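You operate a simulated robot arm through the tools that you are given. There is no shell and no other tool.

You are at the controls of a simulated robot arm. One attempt, no reset.

Task
Set the controls near the bench two top. At the end: the middle slit knob is turned to wide; the red knob is turned to 1; the middle right focus knob is turned to left end; the middle scale magnifier is set to over the scale; whatever was shut is shut again. Leave all else as you found it, and nothing knocked over. The middle scale magnifier goes clockwise seen from above, to its stop.
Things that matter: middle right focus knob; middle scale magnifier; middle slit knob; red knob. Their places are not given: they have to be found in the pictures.

It is judged by the outcome, as a careful person would: the job done as asked, and still so three seconds after it is handed in. It fails if anything else is knocked over, pushed out of place, dropped, spilled or broken.

Robot
A 7-joint arm with a two-finger parallel gripper, fixed in place. Base frame: the origin is at the foot of the arm, x ahead of it, y to its left, z up; the work surface is at about z = 800. Units: mm, degrees, N and s.
Its first joint turns from -132.0 to 132.0 degrees. Payload 3.91 kg.
The TCP is the grasp point between the finger pads, 30 mm short of the fingertips. In the tool frame z runs along the fingers and y along their closing line. The gripper opens to 110 mm. The fingers are 20 mm wide and 10 mm thick; the gripper's body (48 by 112 mm) begins 55 mm behind the TCP.
Orientation is that of the tool frame in the base frame, as a unit quaternion [x, y, z, w]. With the fingers straight down and closing along the base's y, the tool's x points along the base's -x, its y along +y and its z along -z.

Tools
- The arm moves only by the tool apply_moves. Its argument "steps" is a list of rows, each a list of 7 numbers: the closure in counts, from 0 (fully open) to 255 (shut), then the shift along the base's x, y, z in mm, then the turn, a rotation vector about the base's x, y, z in degrees. In form: [[claw, x, y, z, ax, ay, az], ...]. A call has 1 to 20 rows; each row shifts and turns the commanded pose from where the row before left it. Each row takes 0.2 s and may step no farther than 50 mm and 8.6 degrees from the row before; otherwise, or with a gripper value out of range, the whole call is refused. Where a pose cannot be reached the arm comes as near as it can. A force on the tool above 40 N (or 10 N above the force at the start of the call, whichever is more), or a blocked arm, ends the call early, and 0.2 s more pass. The fingers move at their own pace (about 108 mm/s each) and stop on an object; they squeeze with about 30 N. The grip force told is the motor's: it shows also when the fingers shut on nothing. Time passes only in rows, and 0.2 s behind the last, so rows that do not move let the fingers close. The reply holds the time, the measured pose of the TCP, the force on the tool along the base axes, the opening and the grip force, in the units named above and with some noise, with the torque about the TCP (base axes, N m) and any sound that the robot's microphone picked up, and new pictures: "views" is both (left out), scene, wrist or none.
- Cameras (640 x 400 px; columns grow to the right, rows downward): "scene" is fixed at [221.6, -649.9, 1631.9]; the picture's right is [0.80, -0.61, 0.00], its down [-0.24, -0.31, -0.92] and it looks along [0.56, 0.73, -0.39] (base axes); focal length 316 px, centre (320, 200). "wrist" rides on the gripper at [72, 17, -103] in the tool frame; the picture's right is [-0.23, 0.97, 0.00], its down [-0.76, -0.18, -0.62] and it looks along [-0.61, -0.14, 0.78] (tool axes); focal length 222 px, centre (320, 200).
- measure_at(camera, pixels): for up to 12 pixels [column, row] of the newest picture of that camera ("zoom" is the newest enlarged one), the place [x, y, z] in the base frame of the surface seen there, good to about 2 mm. It takes no simulated time.
- inspect(camera, box): a new picture of the part [left, top, right, bottom] of that camera's present view, enlarged. It takes no simulated time.
- job_done(): hands the job in; it is judged then, once.

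Unless the task says otherwise, let go and move clear before handing in.

The tools are called as a command line: name --pt "numbers of a row" for each row, then --argument value for the rest, lists and objects as JSON in quotes. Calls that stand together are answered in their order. apply_moves: Moves the arm, as the interface text tells. Its arguments: {"type":"object","properties":{"steps":{"type":"array"},"views":{"type":"string","enum":["both","scene","wrist","none"]}},"required":["steps"]} The other tools are called the same way: measure_at (camera, pixels) gives the place of the surface under pixels of a picture; inspect (camera, box) takes an enlarged picture of a part of a camera's view; job_done () hands the job in.

At the start:

```text
clock: 0.0
ee_pos: [654.3, 91.4, 1303.0]
ee_rot: [0.001, 1.0, 0.0, 0.0]
wrist_force: [0.7, -0.1, -0.3]
moment: [0.0, -0.01, 0.0]
opening: 110.0
grasp_force: 0.1
```

scene: 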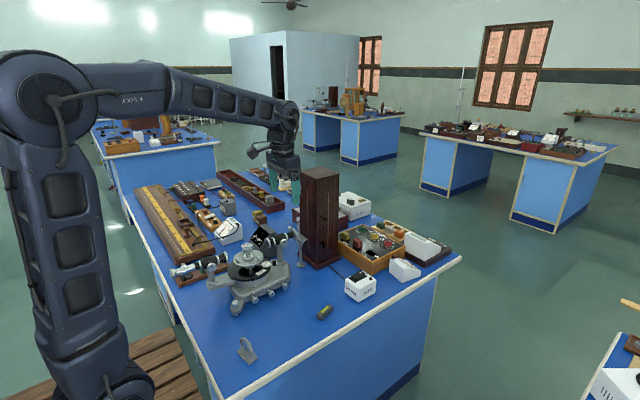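
wrist: 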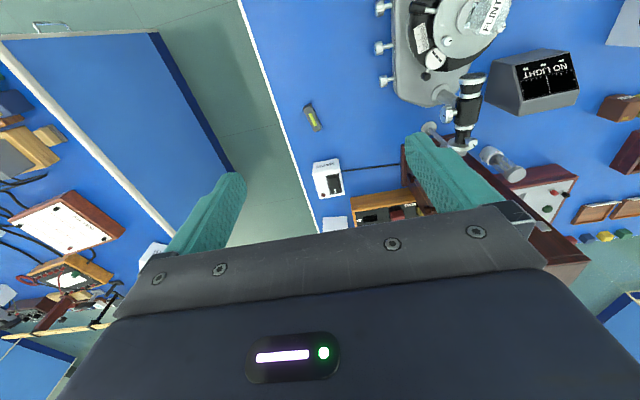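

The scene shows a bench with a spectrometer around (250,275) and many instruments; I'll enlarge parts of the view to find the knobs.

inspect --camera "scene" --box '[160, 220, 320, 320]'

inspect --camera "scene" --box '[120, 160, 280, 260]'

inspect --camera "scene" --box '[300, 180, 460, 300]'

inspect --camera "wrist" --box '[360, 0, 640, 180]'

```text
4.00 times, centred on (240, 270) of scene
```

zoom: 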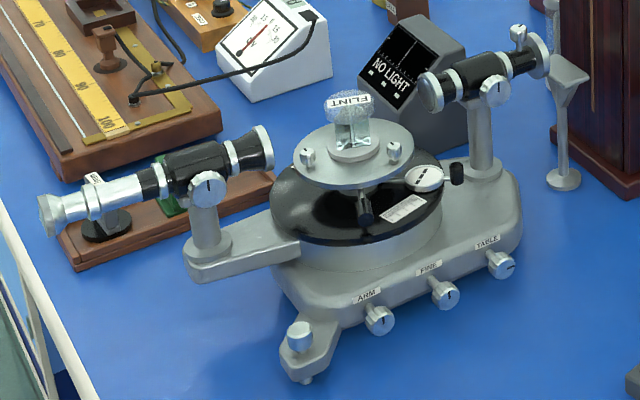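

```text
4.00 times, centred on (200, 210) of scene
```

zoom: 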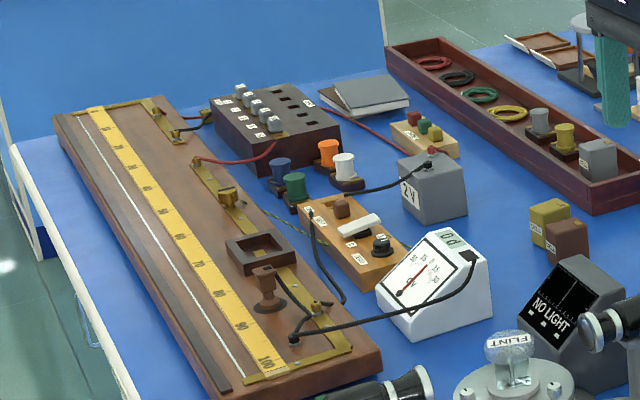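

```text
3.33 times, centred on (380, 240) of scene
```

zoom: 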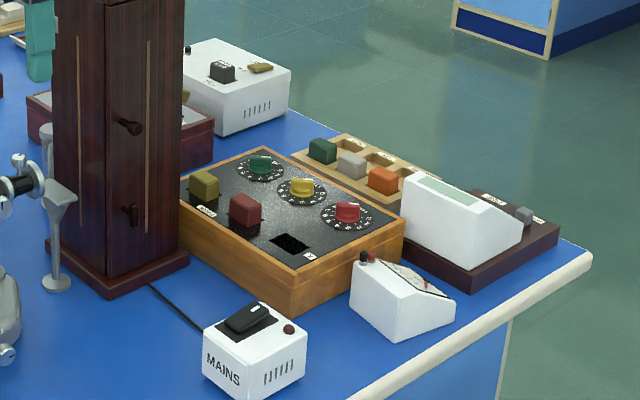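

```text
2.22 times, centred on (500, 90) of wrist
```

zoom: 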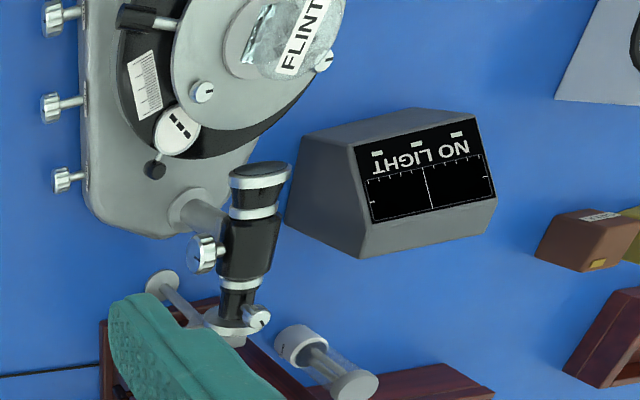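

The spectrometer (zoom 1) carries a telescope, a collimator with slit knob, focus knobs and a swinging disc; the red dial is in the wooden box (zoom 3). I'll measure these places.

measure_at --camera "scene" --pixels '[[211, 267], [284, 243], [289, 228], [266, 264], [274, 263], [261, 272], [406, 243], [391, 236], [378, 229], [255, 300], [271, 294], [285, 286]]'

inspect --camera "scene" --box '[240, 215, 304, 255]'

inspect --camera "scene" --box '[340, 215, 420, 265]'

inspect --camera "scene" --box '[164, 245, 244, 295]'

inspect --camera "scene" --box '[230, 245, 294, 285]'

```text
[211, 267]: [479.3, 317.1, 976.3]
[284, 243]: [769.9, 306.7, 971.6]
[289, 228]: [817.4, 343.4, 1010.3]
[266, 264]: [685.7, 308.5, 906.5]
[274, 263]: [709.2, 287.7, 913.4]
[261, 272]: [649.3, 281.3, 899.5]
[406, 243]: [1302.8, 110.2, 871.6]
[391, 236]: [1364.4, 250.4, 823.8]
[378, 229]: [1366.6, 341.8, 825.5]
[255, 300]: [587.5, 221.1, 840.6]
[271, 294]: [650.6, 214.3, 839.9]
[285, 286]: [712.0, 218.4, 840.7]
```

```text
10.00 times, centred on (272, 235) of scene
```

zoom: 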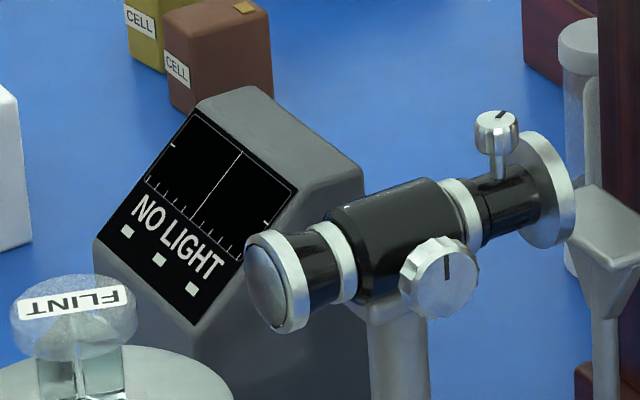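

```text
8.00 times, centred on (380, 240) of scene
```

zoom: 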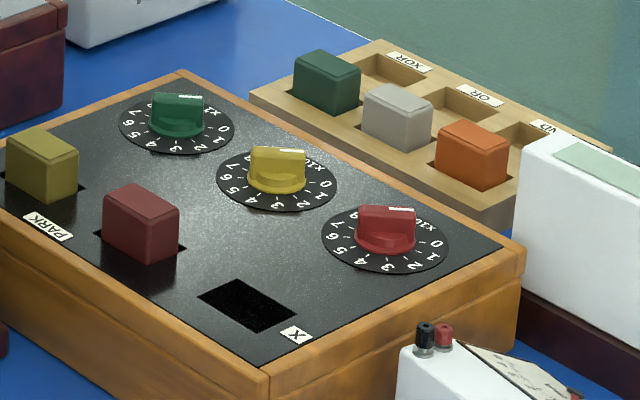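

```text
8.00 times, centred on (204, 270) of scene
```

zoom: 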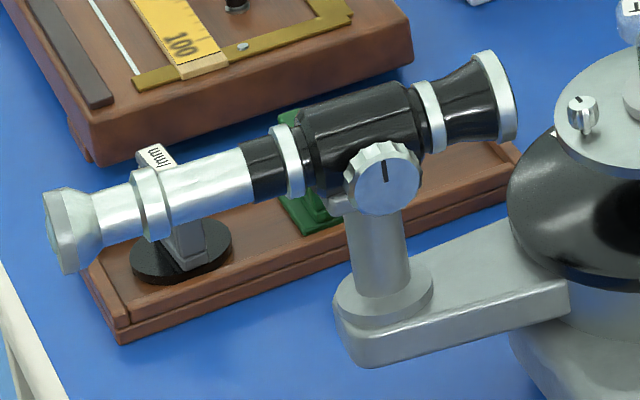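

```text
10.00 times, centred on (262, 265) of scene
```

zoom: 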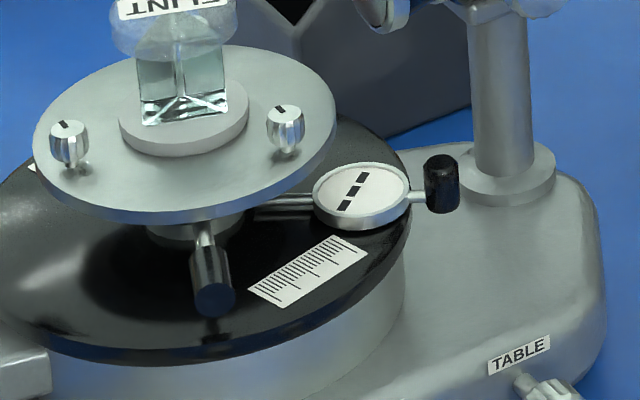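

The red knob is actually at about (388,242), so I'll re-measure it along with its dial and the other key parts.

measure_at --camera "scene" --pixels '[[388, 242], [389, 245], [394.5, 245.5], [374, 236], [362, 229], [382, 247], [357, 243], [371, 253], [345, 235]]'

measure_at --camera "zoom" --pixels '[[360, 195], [440, 185], [310, 270], [212, 300], [203, 255], [283, 120], [68, 140], [360, 185]]'

```text
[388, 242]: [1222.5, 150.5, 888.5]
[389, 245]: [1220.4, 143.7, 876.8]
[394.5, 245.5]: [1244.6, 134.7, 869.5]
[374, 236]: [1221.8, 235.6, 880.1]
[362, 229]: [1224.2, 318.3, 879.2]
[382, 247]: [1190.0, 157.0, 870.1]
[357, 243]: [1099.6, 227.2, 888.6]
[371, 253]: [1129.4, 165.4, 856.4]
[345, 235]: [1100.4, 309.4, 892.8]
```

```text
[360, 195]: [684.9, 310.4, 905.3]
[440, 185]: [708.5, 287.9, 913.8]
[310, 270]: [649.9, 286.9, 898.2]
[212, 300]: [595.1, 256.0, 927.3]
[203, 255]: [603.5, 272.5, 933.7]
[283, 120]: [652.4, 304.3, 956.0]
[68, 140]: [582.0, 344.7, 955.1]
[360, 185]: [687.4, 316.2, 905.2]
```

The red knob sits at about (1222,146,885) and the slit knob at about (817,343,1010). I'll bring the wrist camera closer over the collimator to read the markings.

apply_moves --pt "0 6 34 -18 0 0 0" --pt "0 6 34 -18 0 0 0" --pt "0 6 34 -18 0 0 0" --pt "0 6 34 -18 0 0 0" --pt "0 6 34 -18 0 0 0" --pt "0 6 34 -18 0 0 0" --pt "0 6 34 -18 0 0 0" --pt "0 6 34 -18 0 0 0"

inspect --camera "wrist" --box '[220, 100, 420, 225]'

inspect --camera "wrist" --box '[160, 0, 480, 200]'

measure_at --camera "scene" --pixels '[[320, 172], [310, 180], [338, 180]]'

```text
clock: 1.8
ee_pos: [702.1, 363.6, 1159.0]
ee_rot: [0.0, 1.0, 0.001, 0.002]
wrist_force: [-0.5, -0.8, 0.4]
moment: [0.08, -0.03, 0.02]
opening: 109.9
grasp_force: 0.1
```

scene: 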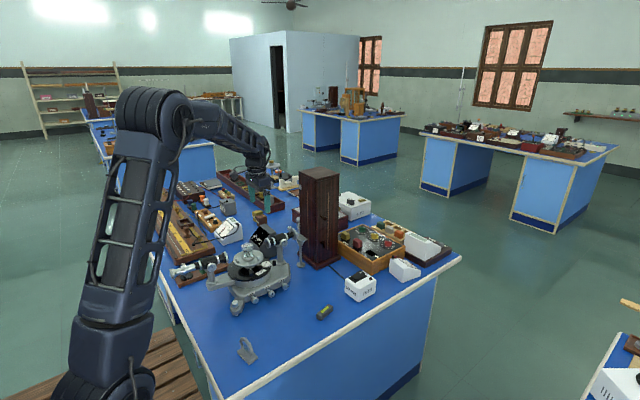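
wrist: 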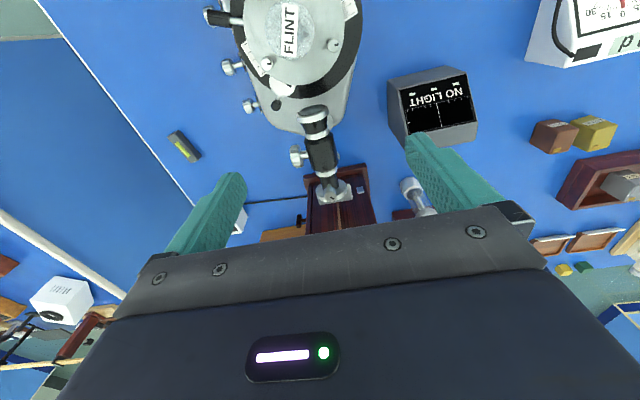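

```text
3.20 times, centred on (320, 162) of wrist
```

zoom: 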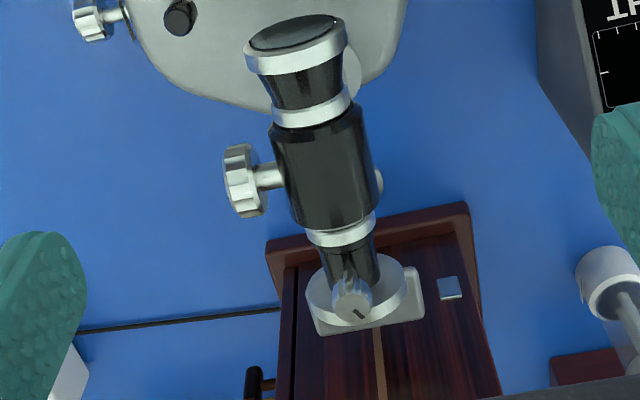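

```text
2.00 times, centred on (320, 100) of wrist
```

zoom: 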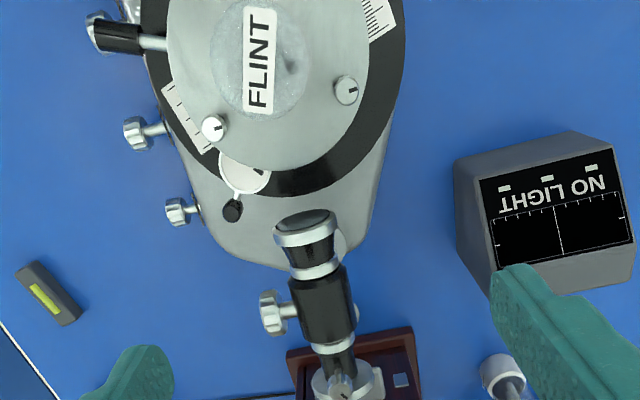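

```text
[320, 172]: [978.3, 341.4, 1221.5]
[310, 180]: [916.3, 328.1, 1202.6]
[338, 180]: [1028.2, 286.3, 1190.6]
```

The slit knob is at wrist (332,198) with a pointer mark; I'll enlarge it and the magnifier much more to look for labels.

inspect --camera "wrist" --box '[308, 175, 356, 205]'

inspect --camera "wrist" --box '[284, 140, 324, 165]'

inspect --camera "scene" --box '[276, 222, 300, 237]'

inspect --camera "scene" --box '[272, 232, 296, 247]'

inspect --camera "scene" --box '[372, 232, 404, 252]'

inspect --camera "wrist" --box '[230, 30, 310, 110]'

```text
13.33 times, centred on (332, 190) of wrist
```

zoom: 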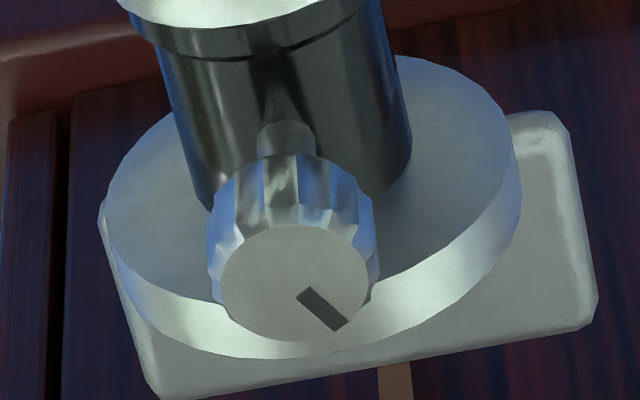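

```text
16.00 times, centred on (304, 152) of wrist
```

zoom: 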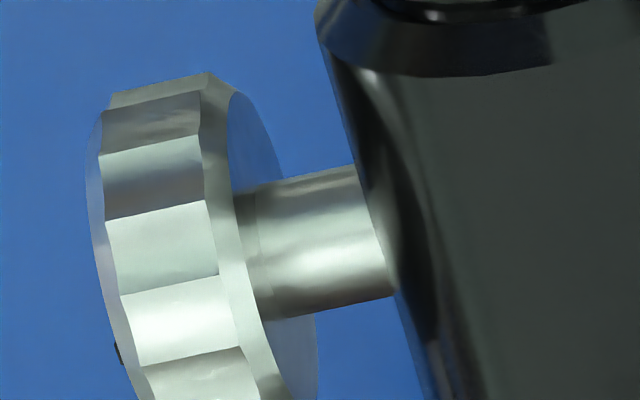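

```text
16.00 times, centred on (288, 230) of scene
```

zoom: 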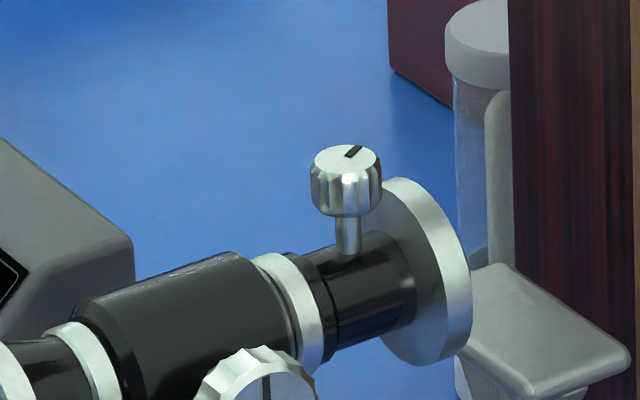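

```text
16.00 times, centred on (284, 240) of scene
```

zoom: 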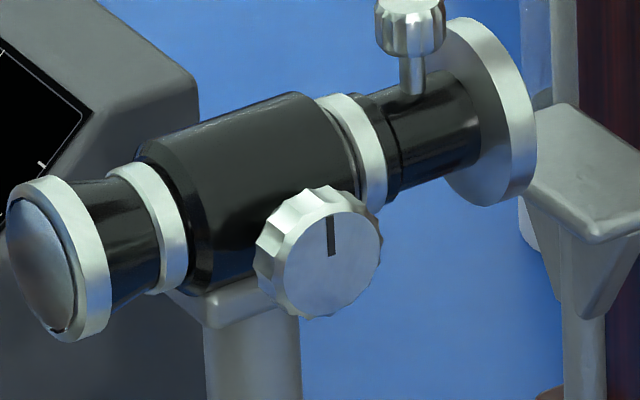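

```text
16.00 times, centred on (388, 242) of scene
```

zoom: 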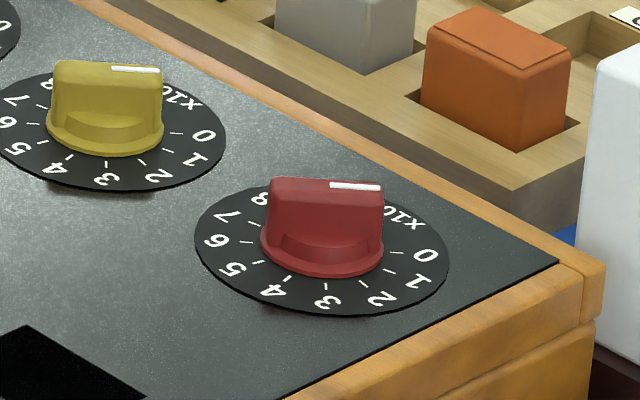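

```text
5.00 times, centred on (270, 70) of wrist
```

zoom: 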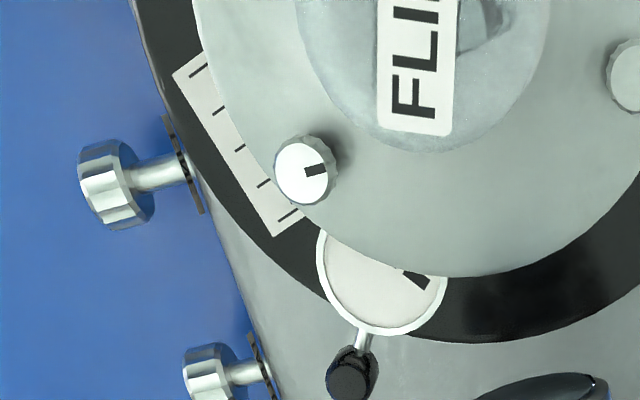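

No labels are visible on the slit or focus knobs; the red bar knob points at 0. I'll measure the cabinet footprint and obstacles near the red knob before choosing approaches.

measure_at --camera "scene" --pixels '[[302, 250], [316, 267], [338, 257], [302, 190], [316, 190], [338, 190], [360, 287], [403, 265], [418, 250], [440, 262], [297, 243], [294, 235]]'

inspect --camera "scene" --box '[280, 160, 440, 310]'

inspect --camera "scene" --box '[0, 40, 320, 240]'

```text
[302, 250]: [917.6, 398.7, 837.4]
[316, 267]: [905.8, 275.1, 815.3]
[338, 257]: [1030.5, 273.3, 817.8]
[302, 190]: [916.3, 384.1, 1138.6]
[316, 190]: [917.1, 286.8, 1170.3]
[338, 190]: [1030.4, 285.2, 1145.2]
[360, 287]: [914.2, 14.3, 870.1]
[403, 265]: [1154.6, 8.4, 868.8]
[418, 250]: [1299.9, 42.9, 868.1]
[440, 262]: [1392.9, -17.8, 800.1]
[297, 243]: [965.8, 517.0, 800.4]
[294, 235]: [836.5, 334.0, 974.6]
```

```text
2.67 times, centred on (360, 235) of scene
```

zoom: 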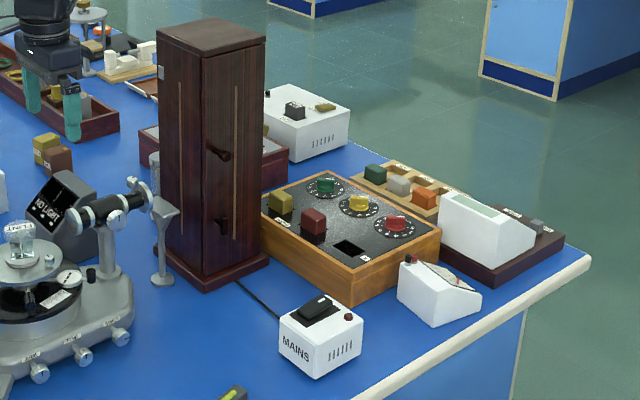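

```text
2.00 times, centred on (160, 140) of scene
```

zoom: 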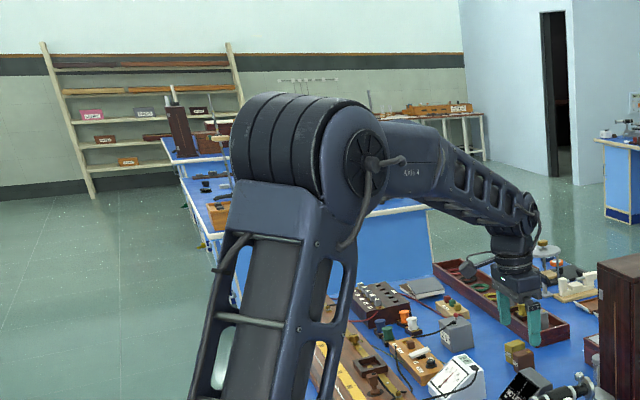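

I'll measure the arm's own joints in the scene to judge whether the far red knob can be reached with the tool tilted.

measure_at --camera "scene" --pixels '[[184, 120], [160, 120], [97, 330], [60, 385], [265, 153], [258, 145], [258, 180], [250, 150], [95, 370]]'

```text
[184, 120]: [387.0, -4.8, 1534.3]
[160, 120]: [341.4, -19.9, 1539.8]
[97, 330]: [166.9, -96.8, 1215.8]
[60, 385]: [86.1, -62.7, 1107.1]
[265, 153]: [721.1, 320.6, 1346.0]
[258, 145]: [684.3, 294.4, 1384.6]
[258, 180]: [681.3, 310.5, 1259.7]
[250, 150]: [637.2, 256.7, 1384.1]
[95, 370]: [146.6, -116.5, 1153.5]
```

Reaching the far knob may be marginal, so I'll do the near controls first. Next I measure the focus knob's face and edges precisely before a horizontal approach.

inspect --camera "scene" --box '[272, 232, 296, 247]'

measure_at --camera "zoom" --pixels '[[330, 262], [330, 215], [330, 308], [290, 262], [372, 262], [262, 255], [320, 195], [230, 170], [420, 130], [410, 20], [470, 90], [510, 120]]'

measure_at --camera "wrist" --pixels '[[296, 157], [303, 155], [307, 155], [314, 153], [332, 197], [321, 145], [326, 165], [316, 125], [333, 185], [335, 175]]'

```text
16.00 times, centred on (284, 240) of scene
```

zoom: 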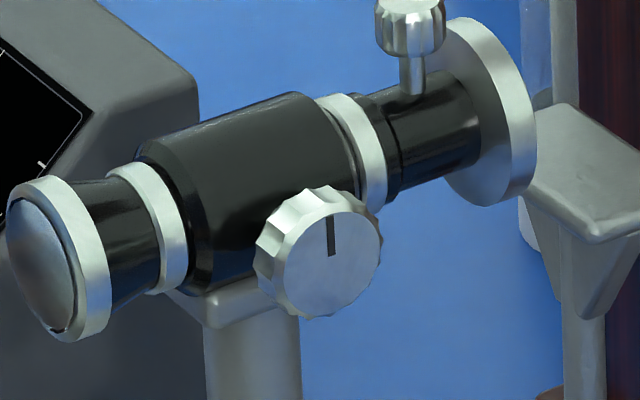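

```text
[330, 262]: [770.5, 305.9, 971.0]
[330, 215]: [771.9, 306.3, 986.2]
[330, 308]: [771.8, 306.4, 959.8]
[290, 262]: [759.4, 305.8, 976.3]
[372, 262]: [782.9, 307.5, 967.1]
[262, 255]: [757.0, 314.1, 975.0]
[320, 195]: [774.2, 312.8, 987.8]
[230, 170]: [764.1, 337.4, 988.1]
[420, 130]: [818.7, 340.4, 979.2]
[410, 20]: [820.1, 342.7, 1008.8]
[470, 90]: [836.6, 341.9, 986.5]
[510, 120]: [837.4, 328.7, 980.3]
```

```text
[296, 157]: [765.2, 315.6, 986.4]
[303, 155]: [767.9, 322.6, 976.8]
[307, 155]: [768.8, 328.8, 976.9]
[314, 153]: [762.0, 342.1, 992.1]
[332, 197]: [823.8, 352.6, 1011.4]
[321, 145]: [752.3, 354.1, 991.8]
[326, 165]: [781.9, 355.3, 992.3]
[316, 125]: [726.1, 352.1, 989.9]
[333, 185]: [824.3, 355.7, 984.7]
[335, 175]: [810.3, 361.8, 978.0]
```

The focus knob face is at (771,306,972) and the slit knob top at about (822,352,1011). I'll swing the tool to horizontal pointing +y, camera above, at a safe spot in front of the spectrometer.

apply_moves --pt "0 6.5 -17.6 -2 4.619 4.619 -4.619" --pt "0 6.5 -17.6 -2 4.619 4.619 -4.619" --pt "0 6.5 -17.6 -2 4.619 4.619 -4.619" --pt "0 6.5 -17.6 -2 4.619 4.619 -4.619" --pt "0 6.5 -17.6 -2 4.619 4.619 -4.619" --pt "0 6.5 -17.6 -2 4.619 4.619 -4.619" --pt "0 6.5 -17.6 -2 4.619 4.619 -4.619" --pt "0 6.5 -17.6 -2 4.619 4.619 -4.619" --pt "0 6.5 -17.6 -2 4.619 4.619 -4.619" --pt "0 6.5 -17.6 -2 4.619 4.619 -4.619" --pt "0 6.5 -17.6 -2 4.619 4.619 -4.619" --pt "0 6.5 -17.6 -2 4.619 4.619 -4.619" --pt "0 6.5 -17.6 -2 4.619 4.619 -4.619" --pt "0 6.5 -17.6 -2 4.619 4.619 -4.619" --pt "0 6.5 -17.6 -2 4.619 4.619 -4.619" --pt "0 0 0 0 0 0 0"

```text
clock: 5.2
ee_pos: [800.1, 98.4, 1128.8]
ee_rot: [-0.5, -0.5, -0.499, 0.501]
wrist_force: [-0.8, -0.2, -0.5]
moment: [-0.03, 0.0, -0.01]
opening: 110.0
grasp_force: 0.1
```

scene: 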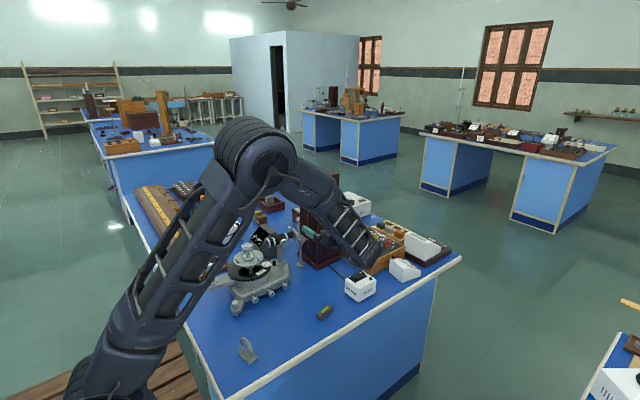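
wrist: 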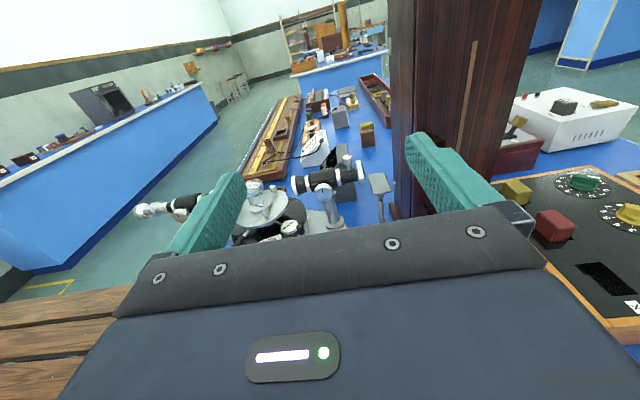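

The pose is reachable and the collimator is in view at wrist (330,185). I'll move right and yaw left to look back at the collimator's far (slit) face.

apply_moves --pt "90 14 12 -11 0 0 7" --pt "90 14 12 -11 0 0 7" --pt "90 14 12 -11 0 0 7" --pt "90 14 12 -11 0 0 7" --pt "90 14 12 -11 0 0 7" --pt "90 14 12 -11 0 0 7"

inspect --camera "wrist" --box '[240, 130, 400, 230]'

```text
clock: 6.6
ee_pos: [884.0, 173.0, 1063.4]
ee_rot: [0.289, 0.646, 0.288, -0.645]
wrist_force: [0.1, -0.4, 0.1]
moment: [-0.02, -0.02, -0.01]
opening: 71.1
grasp_force: 0.2
```

scene: 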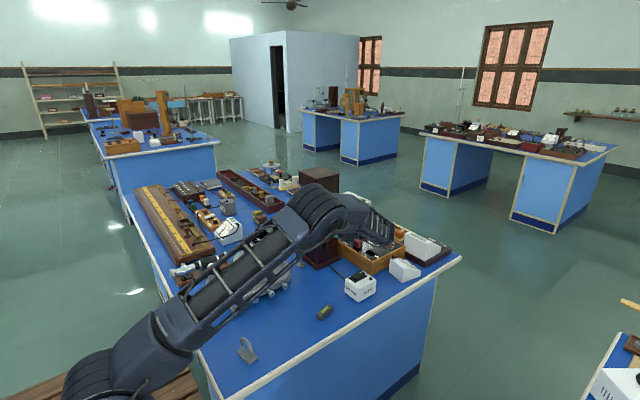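
wrist: 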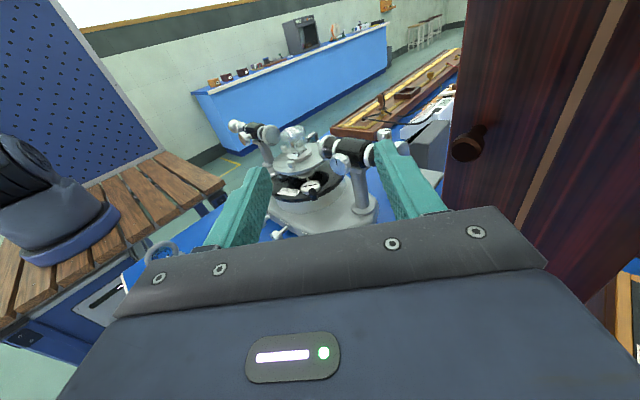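

```text
4.00 times, centred on (320, 180) of wrist
```

zoom: 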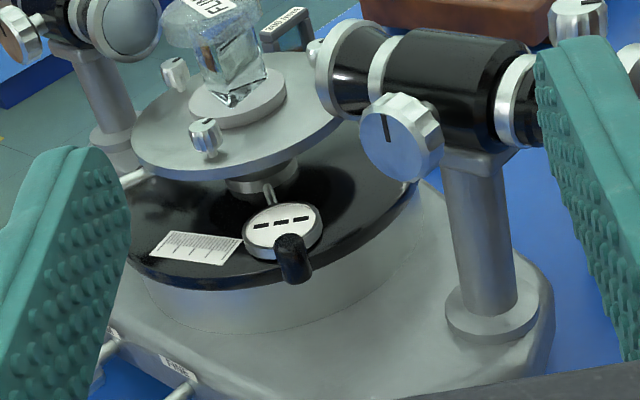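

The right finger partly hides the disc at (395,145); I'll enlarge that, and yaw back slightly while raising to clear the view.

apply_moves --pt "90 6 -12 0 0 0 -6" --pt "90 6 -12 0 0 0 -6" --pt "90 6 -12 0 0 0 -6" --views "wrist"

inspect --camera "wrist" --box '[280, 110, 408, 190]'

```text
clock: 7.4
ee_pos: [902.3, 137.2, 1065.1]
ee_rot: [-0.386, -0.593, -0.384, 0.593]
wrist_force: [-0.1, 0.3, -0.1]
moment: [0.04, -0.02, 0.01]
opening: 71.4
grasp_force: 0.1
```

wrist: 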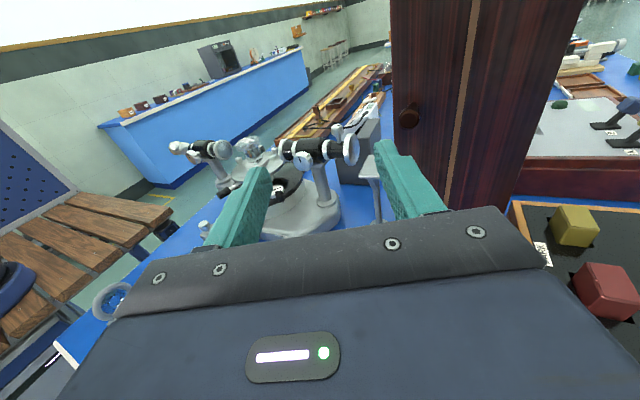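

```text
5.00 times, centred on (344, 150) of wrist
```

zoom: 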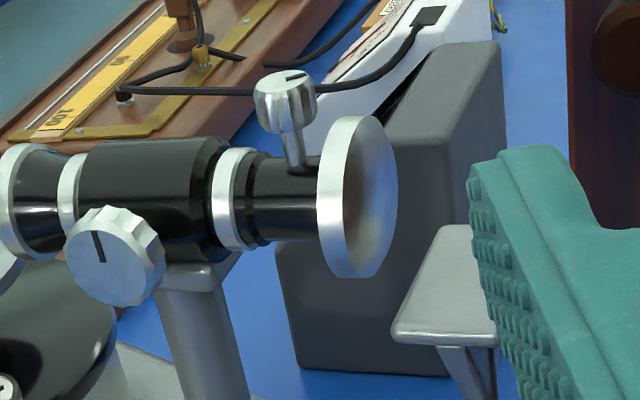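

The disc's outer face is visible now at (352,150); I'll enlarge it to see whether a slit shows.

inspect --camera "wrist" --box '[336, 128, 368, 168]'

inspect --camera "wrist" --box '[324, 120, 348, 145]'

```text
10.00 times, centred on (352, 148) of wrist
```

zoom: 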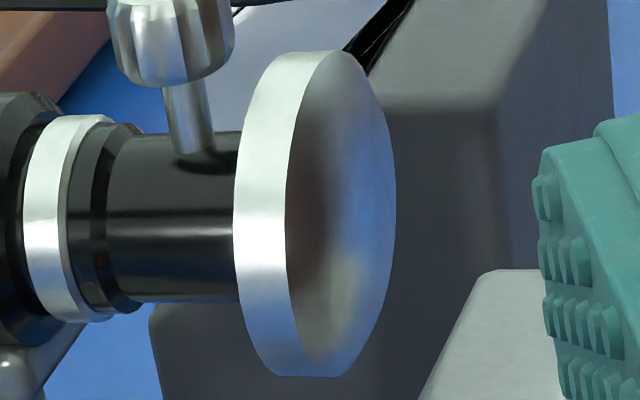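

```text
16.00 times, centred on (336, 132) of wrist
```

zoom: 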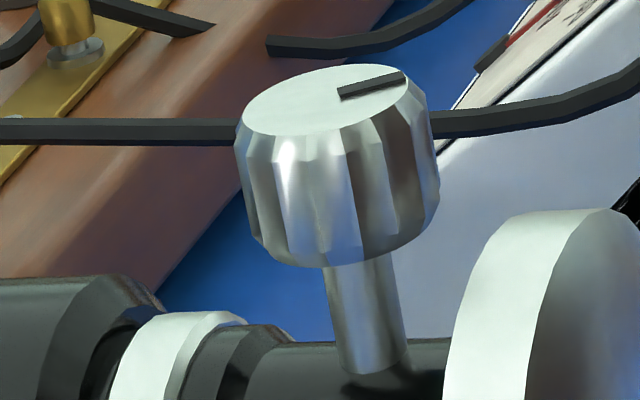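

No slit is visible on the disc face (blank metal), so its state isn't shown directly. I'll proceed to the focus knob: straighten the tool to +y and line up in front of (771,306,972).

apply_moves --pt "90 -22 8 0 0 0 -8" --pt "90 -22 8 0 0 0 -8" --pt "90 -22 8 -10 0 0 -8" --pt "90 -22 8 -20 0 0 0" --pt "90 -22 8 -20 0 0 0" --pt "90 -21 10 -20 0 0 0" --pt "90 0 15 -23 0 0 0" --pt "90 0 15 0 0 0 0" --pt "90 0 0 0 0 0 0"

inspect --camera "wrist" --box '[240, 110, 400, 210]'

```text
clock: 9.4
ee_pos: [771.5, 213.7, 969.9]
ee_rot: [0.501, 0.5, 0.499, -0.5]
wrist_force: [0.7, -0.1, -0.1]
moment: [-0.02, 0.01, 0.04]
opening: 71.1
grasp_force: 0.0
```

scene: 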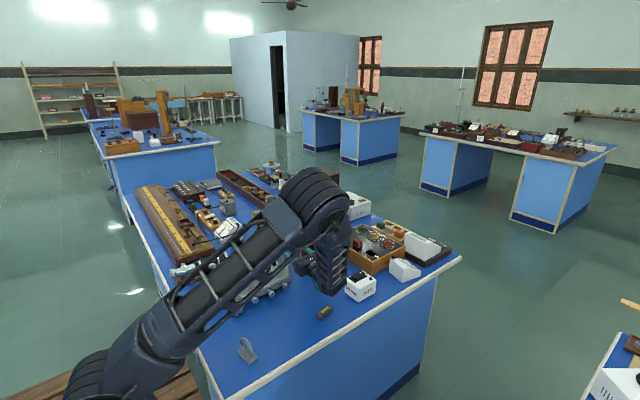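
wrist: 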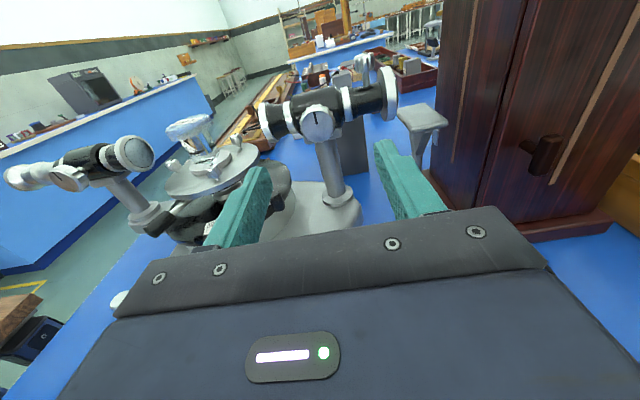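

```text
4.00 times, centred on (320, 160) of wrist
```

zoom: 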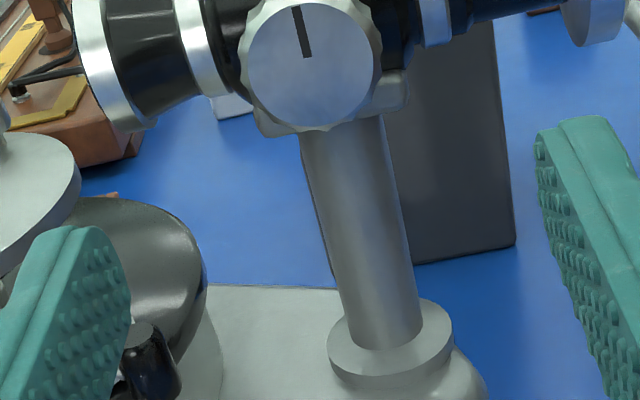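

The knob face is at zoom (315,65). I'll measure it from here to centre the fingers.

measure_at --camera "zoom" --pixels '[[315, 65], [250, 65], [375, 65], [315, 8], [315, 125], [300, 30]]'

measure_at --camera "wrist" --pixels '[[258, 172], [383, 145]]'

```text
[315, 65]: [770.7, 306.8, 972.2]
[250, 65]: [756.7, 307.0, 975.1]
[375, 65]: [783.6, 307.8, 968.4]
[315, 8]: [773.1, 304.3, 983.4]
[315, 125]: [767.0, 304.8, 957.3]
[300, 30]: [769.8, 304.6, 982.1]
```

```text
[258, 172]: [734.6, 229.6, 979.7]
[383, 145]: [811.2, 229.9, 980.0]
```

Knob centre is (770.5,306,971). I'll advance so that fingertips reach y≈318 around the knob, then close.

apply_moves --pt "90 -1 25 1 0 0 0" --pt "90 0 25 0 0 0 0" --pt "90 0 24 0 0 0 0" --pt "90 0 0 0 0 0 0" --pt "200 0 0 0 0 0 0" --pt "255 0 0 0 0 0 0" --pt "255 0 0 0 0 0 0"

inspect --camera "wrist" --box '[240, 110, 400, 210]'

```text
clock: 11.0
ee_pos: [770.2, 287.9, 971.6]
ee_rot: [0.501, 0.499, 0.5, -0.5]
wrist_force: [4.1, 4.0, 0.0]
moment: [0.18, -0.03, 0.1]
opening: 31.8
grasp_force: 44.6
```

scene: 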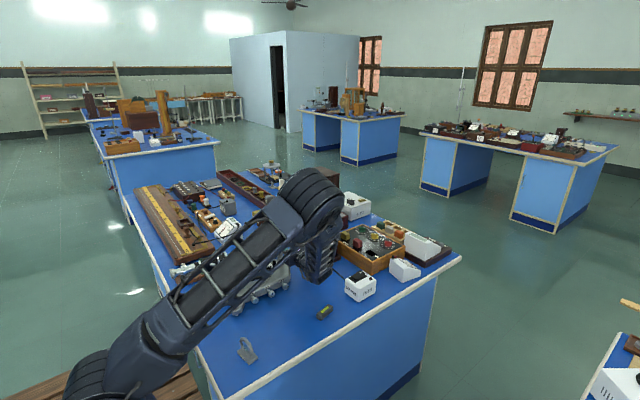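
wrist: 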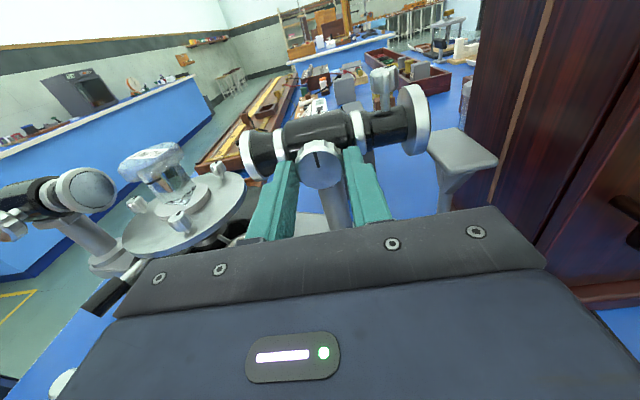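

```text
4.00 times, centred on (320, 160) of wrist
```

zoom: 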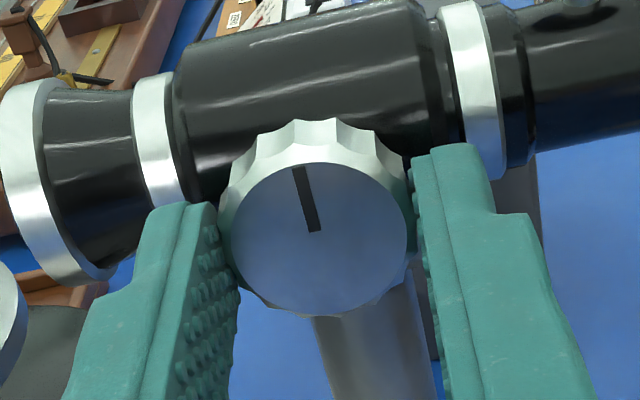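

The knob is gripped (31.8 mm). I'll turn it counter-clockwise as seen from the front (pointer toward −x, left) and watch the torque for a stop.

apply_moves --pt "255 0 0 0 0 -8 0" --pt "255 0 0 0 0 -8 0" --pt "255 0 0 0 0 -8 0" --pt "255 0 0 0 0 0 0" --views "wrist"

inspect --camera "wrist" --box '[240, 110, 400, 210]'

```text
clock: 12.0
ee_pos: [770.0, 286.9, 971.7]
ee_rot: [0.385, 0.593, 0.594, -0.383]
wrist_force: [12.1, -19.1, 16.8]
moment: [-0.28, 0.02, -0.33]
opening: 31.8
grasp_force: 45.0
```

wrist: 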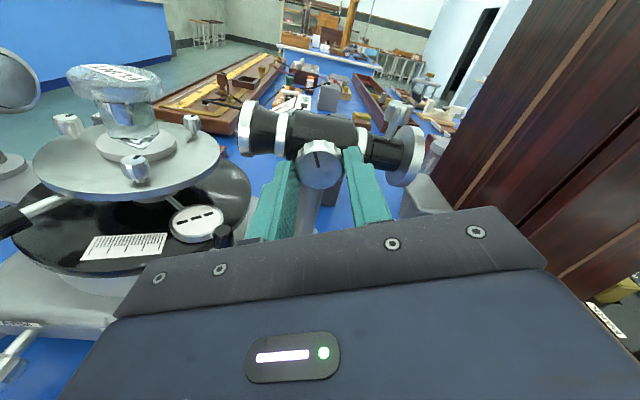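

```text
4.00 times, centred on (320, 160) of wrist
```

zoom: 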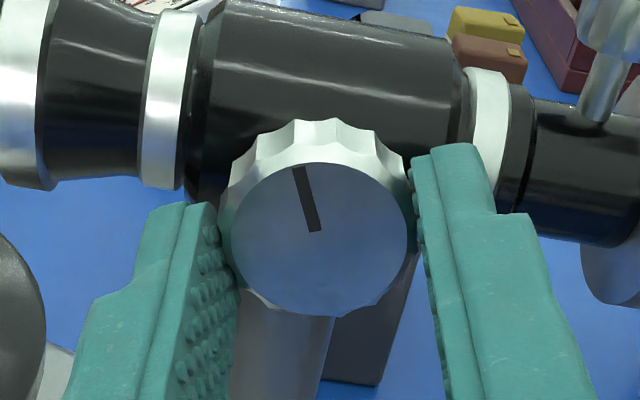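

The knob follows the gripper with little torque, though side forces have built (−19 N y, +17 N z); I'll ease those with a small shift and keep turning.

apply_moves --pt "255 0.6 -1 0.8 0 0 0" --pt "255 0 0 0 0 -8 0" --pt "255 0 0 0 0 -8 0" --pt "255 0 0 0 0 0 0" --views "wrist"

inspect --camera "wrist" --box '[240, 110, 400, 210]'

```text
clock: 13.0
ee_pos: [770.3, 287.6, 971.2]
ee_rot: [0.299, 0.64, 0.642, -0.298]
wrist_force: [15.0, -7.5, 22.0]
moment: [-0.03, 0.01, -0.48]
opening: 31.4
grasp_force: 45.0
```

wrist: 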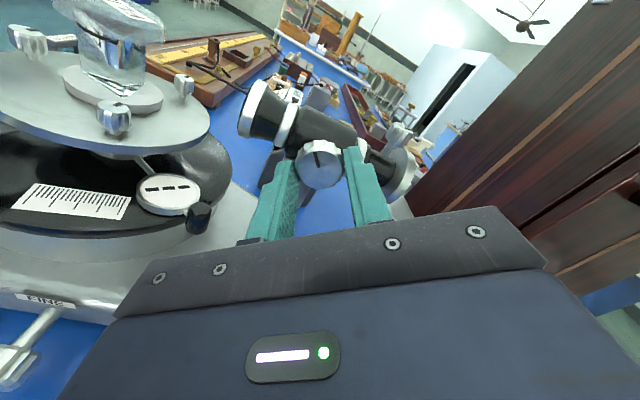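

```text
4.00 times, centred on (320, 160) of wrist
```

zoom: 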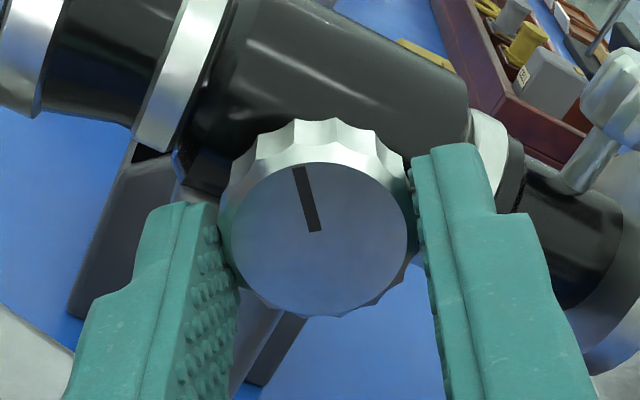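

Now turned 40°; the remaining force (15,−7.5,22) is mostly along the finger closing line, so it's a centring offset. I'll probe a 1 mm shift along that line to see whether it relieves it.

apply_moves --pt "255 0.8 0 0.6 0 0 0" --pt "255 0 0 0 0 0 0" --views "none"

```text
clock: 13.6
ee_pos: [770.5, 287.2, 971.4]
ee_rot: [0.299, 0.641, 0.641, -0.299]
wrist_force: [5.8, -14.3, 10.5]
moment: [0.87, 0.02, 0.56]
opening: 31.9
grasp_force: 44.6
```

That relieved the force, so I'll continue the turn with small compensation.

apply_moves --pt "255 0.3 -0.7 0.4 0 -8 0" --pt "255 0 0 0 0 -8 0" --pt "255 0 0 0 0 -8 0" --pt "255 0 0 0 0 0 0" --views "wrist"

inspect --camera "wrist" --box '[240, 110, 400, 210]'

```text
clock: 14.6
ee_pos: [770.3, 287.3, 972.0]
ee_rot: [0.159, 0.689, 0.689, -0.159]
wrist_force: [-19.1, -13.6, -12.5]
moment: [-0.15, -0.02, 0.5]
opening: 31.5
grasp_force: 44.9
```

wrist: 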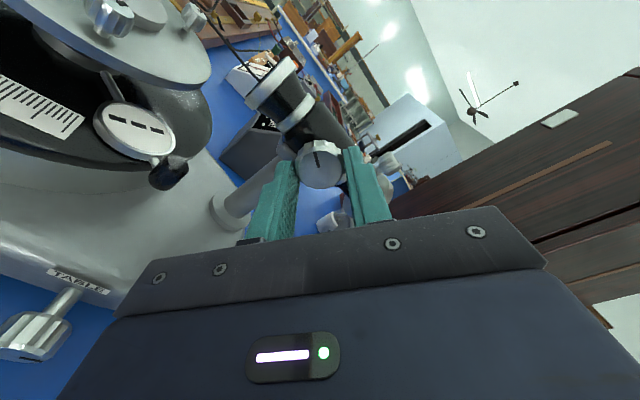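

```text
4.00 times, centred on (320, 160) of wrist
```

zoom: 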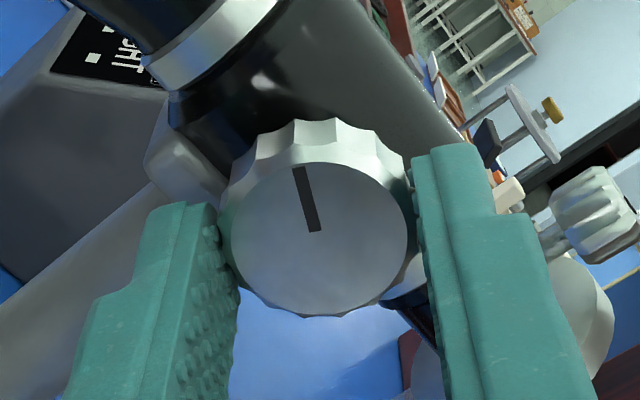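

Turned 64° with no torque about the knob axis; I'll ease the offset the other way and continue.

apply_moves --pt "255 -0.9 -0.5 -0.5 0 0 0" --pt "255 0 0 0 0 -8 0" --pt "255 0 0 0 0 -8 0" --pt "255 0 0 0 0 0 0" --views "wrist"

inspect --camera "wrist" --box '[240, 110, 400, 210]'

```text
clock: 15.6
ee_pos: [770.7, 288.1, 971.7]
ee_rot: [0.062, 0.704, 0.705, -0.061]
wrist_force: [-13.1, -5.2, -15.9]
moment: [-0.85, -0.03, -0.25]
opening: 31.8
grasp_force: 44.9
```

wrist: 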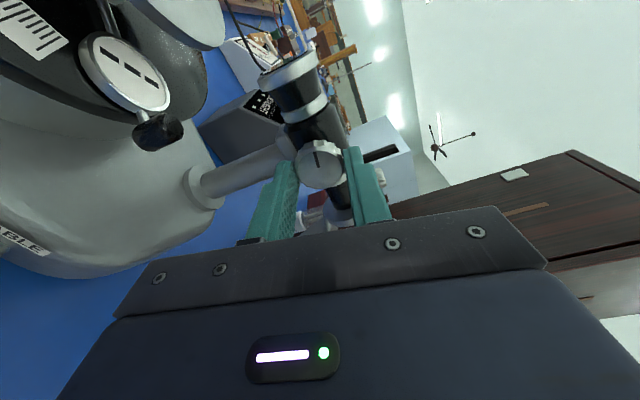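

```text
4.00 times, centred on (320, 160) of wrist
```

zoom: 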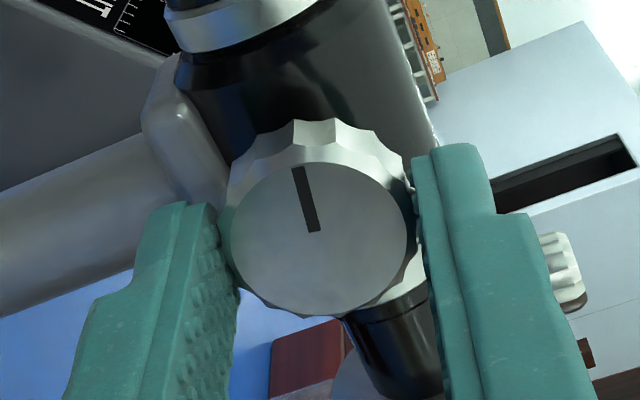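

80° turned, still free, pointer now about left. I'll keep going toward the stop.

apply_moves --pt "255 -0.4 -0.3 -0.7 0 0 0" --pt "255 0 0 0 0 -8 0" --pt "255 0 0 0 0 -8 0" --pt "255 0 0 0 0 0 0" --views "wrist"

inspect --camera "wrist" --box '[240, 110, 400, 210]'

```text
clock: 16.6
ee_pos: [770.9, 287.5, 972.0]
ee_rot: [-0.037, 0.705, 0.707, 0.038]
wrist_force: [4.6, -0.5, 13.7]
moment: [0.21, 0.02, -0.68]
opening: 31.6
grasp_force: 45.5
```

wrist: 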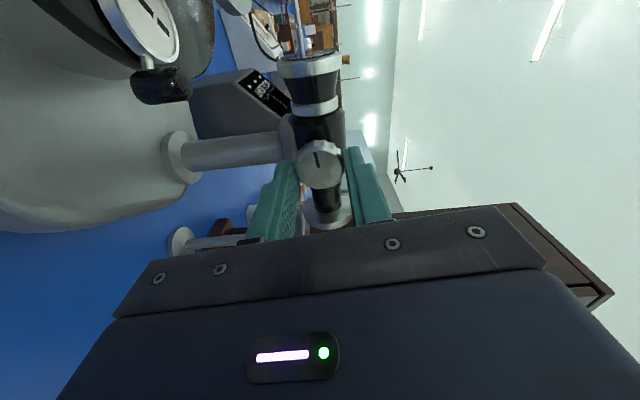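

```text
4.00 times, centred on (320, 160) of wrist
```

zoom: 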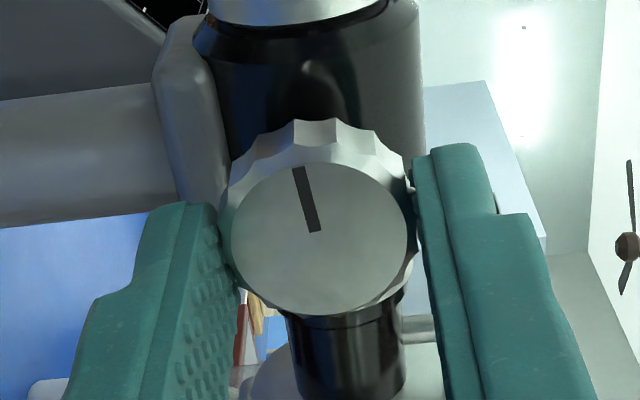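

96° turned, still no stop. Continuing.

apply_moves --pt "255 0 0 0.5 0 -8 0" --pt "255 0 0 0 0 -8 0" --pt "255 0 0 0 0 -8 0" --pt "255 0 0 0 0 0 0" --views "wrist"

inspect --camera "wrist" --box '[240, 110, 400, 210]'

```text
clock: 17.6
ee_pos: [771.4, 287.0, 972.5]
ee_rot: [-0.183, 0.682, 0.684, 0.184]
wrist_force: [11.5, -5.6, 19.8]
moment: [0.07, 0.01, -0.15]
opening: 31.8
grasp_force: 44.8
```

wrist: 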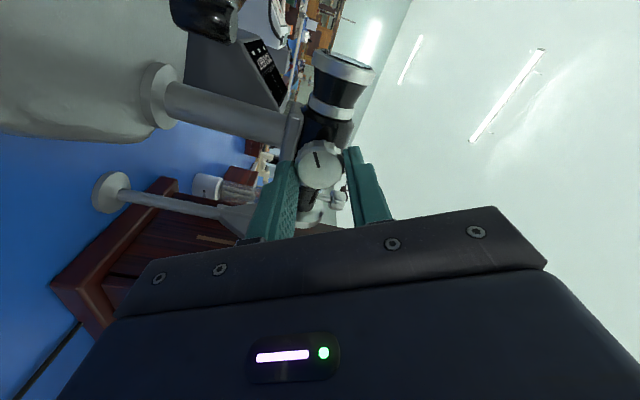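

```text
4.00 times, centred on (320, 160) of wrist
```

zoom: 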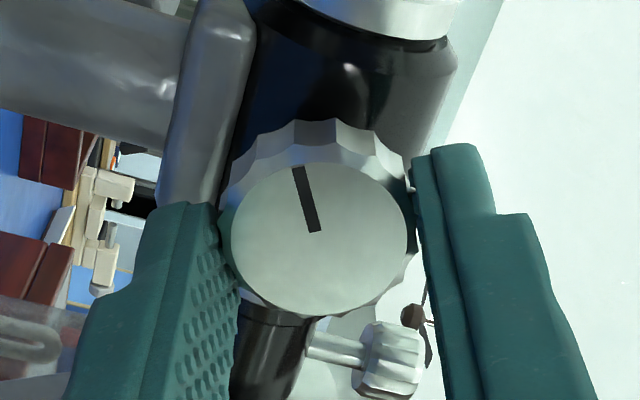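

120° turned, still free. Continuing with a slight offset relief.

apply_moves --pt "255 0.3 0 0.7 0 0 0" --pt "255 0 0 0 0 -8 0" --pt "255 0 0 0 0 -8 0" --pt "255 0 0 0 0 -8 0" --pt "255 0 0 0 0 0 0" --views "wrist"

inspect --camera "wrist" --box '[240, 110, 400, 210]'

```text
clock: 18.8
ee_pos: [770.4, 287.9, 972.4]
ee_rot: [-0.321, 0.63, 0.631, 0.321]
wrist_force: [17.4, 14.7, 6.4]
moment: [0.3, -0.03, -0.91]
opening: 31.6
grasp_force: 45.3
```

wrist: 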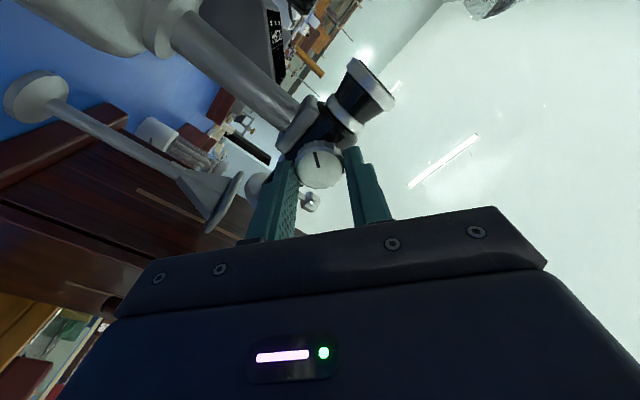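

```text
4.00 times, centred on (320, 160) of wrist
```

zoom: 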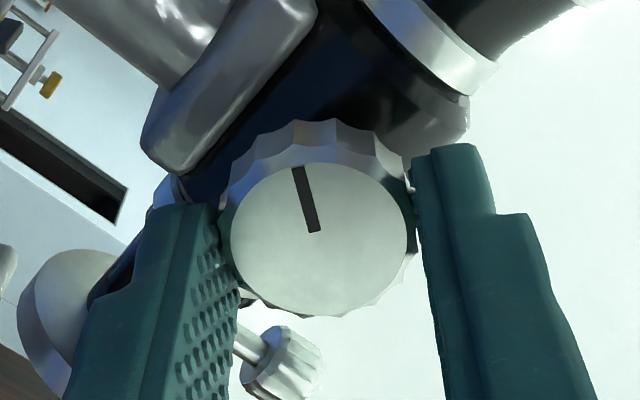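

144° turned, still no slip. I'll ease the sideways force and continue.

apply_moves --pt "255 0.8 0.6 0.2 0 0 0" --pt "255 0 0 0 0 -8 0" --pt "255 0 0 0 0 -8 0" --pt "255 0 0 0 0 0 0" --views "wrist"

inspect --camera "wrist" --box '[240, 110, 400, 210]'

```text
clock: 19.8
ee_pos: [769.7, 287.3, 972.4]
ee_rot: [-0.406, 0.579, 0.579, 0.405]
wrist_force: [-3.9, 0.0, -9.6]
moment: [-0.6, -0.02, 0.12]
opening: 31.4
grasp_force: 45.2
```

wrist: 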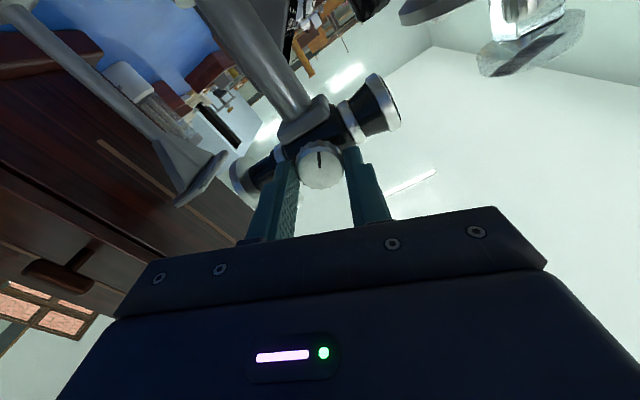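

```text
4.00 times, centred on (320, 160) of wrist
```

zoom: 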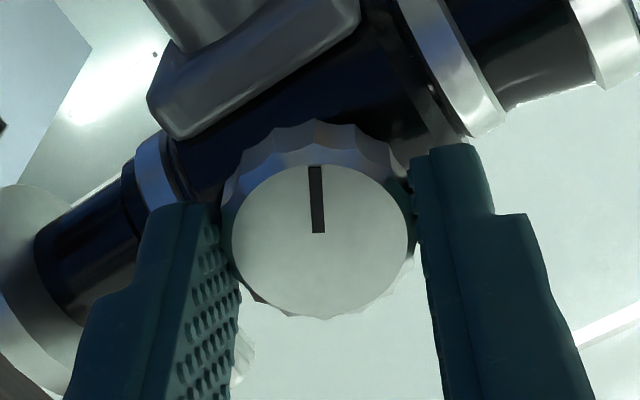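

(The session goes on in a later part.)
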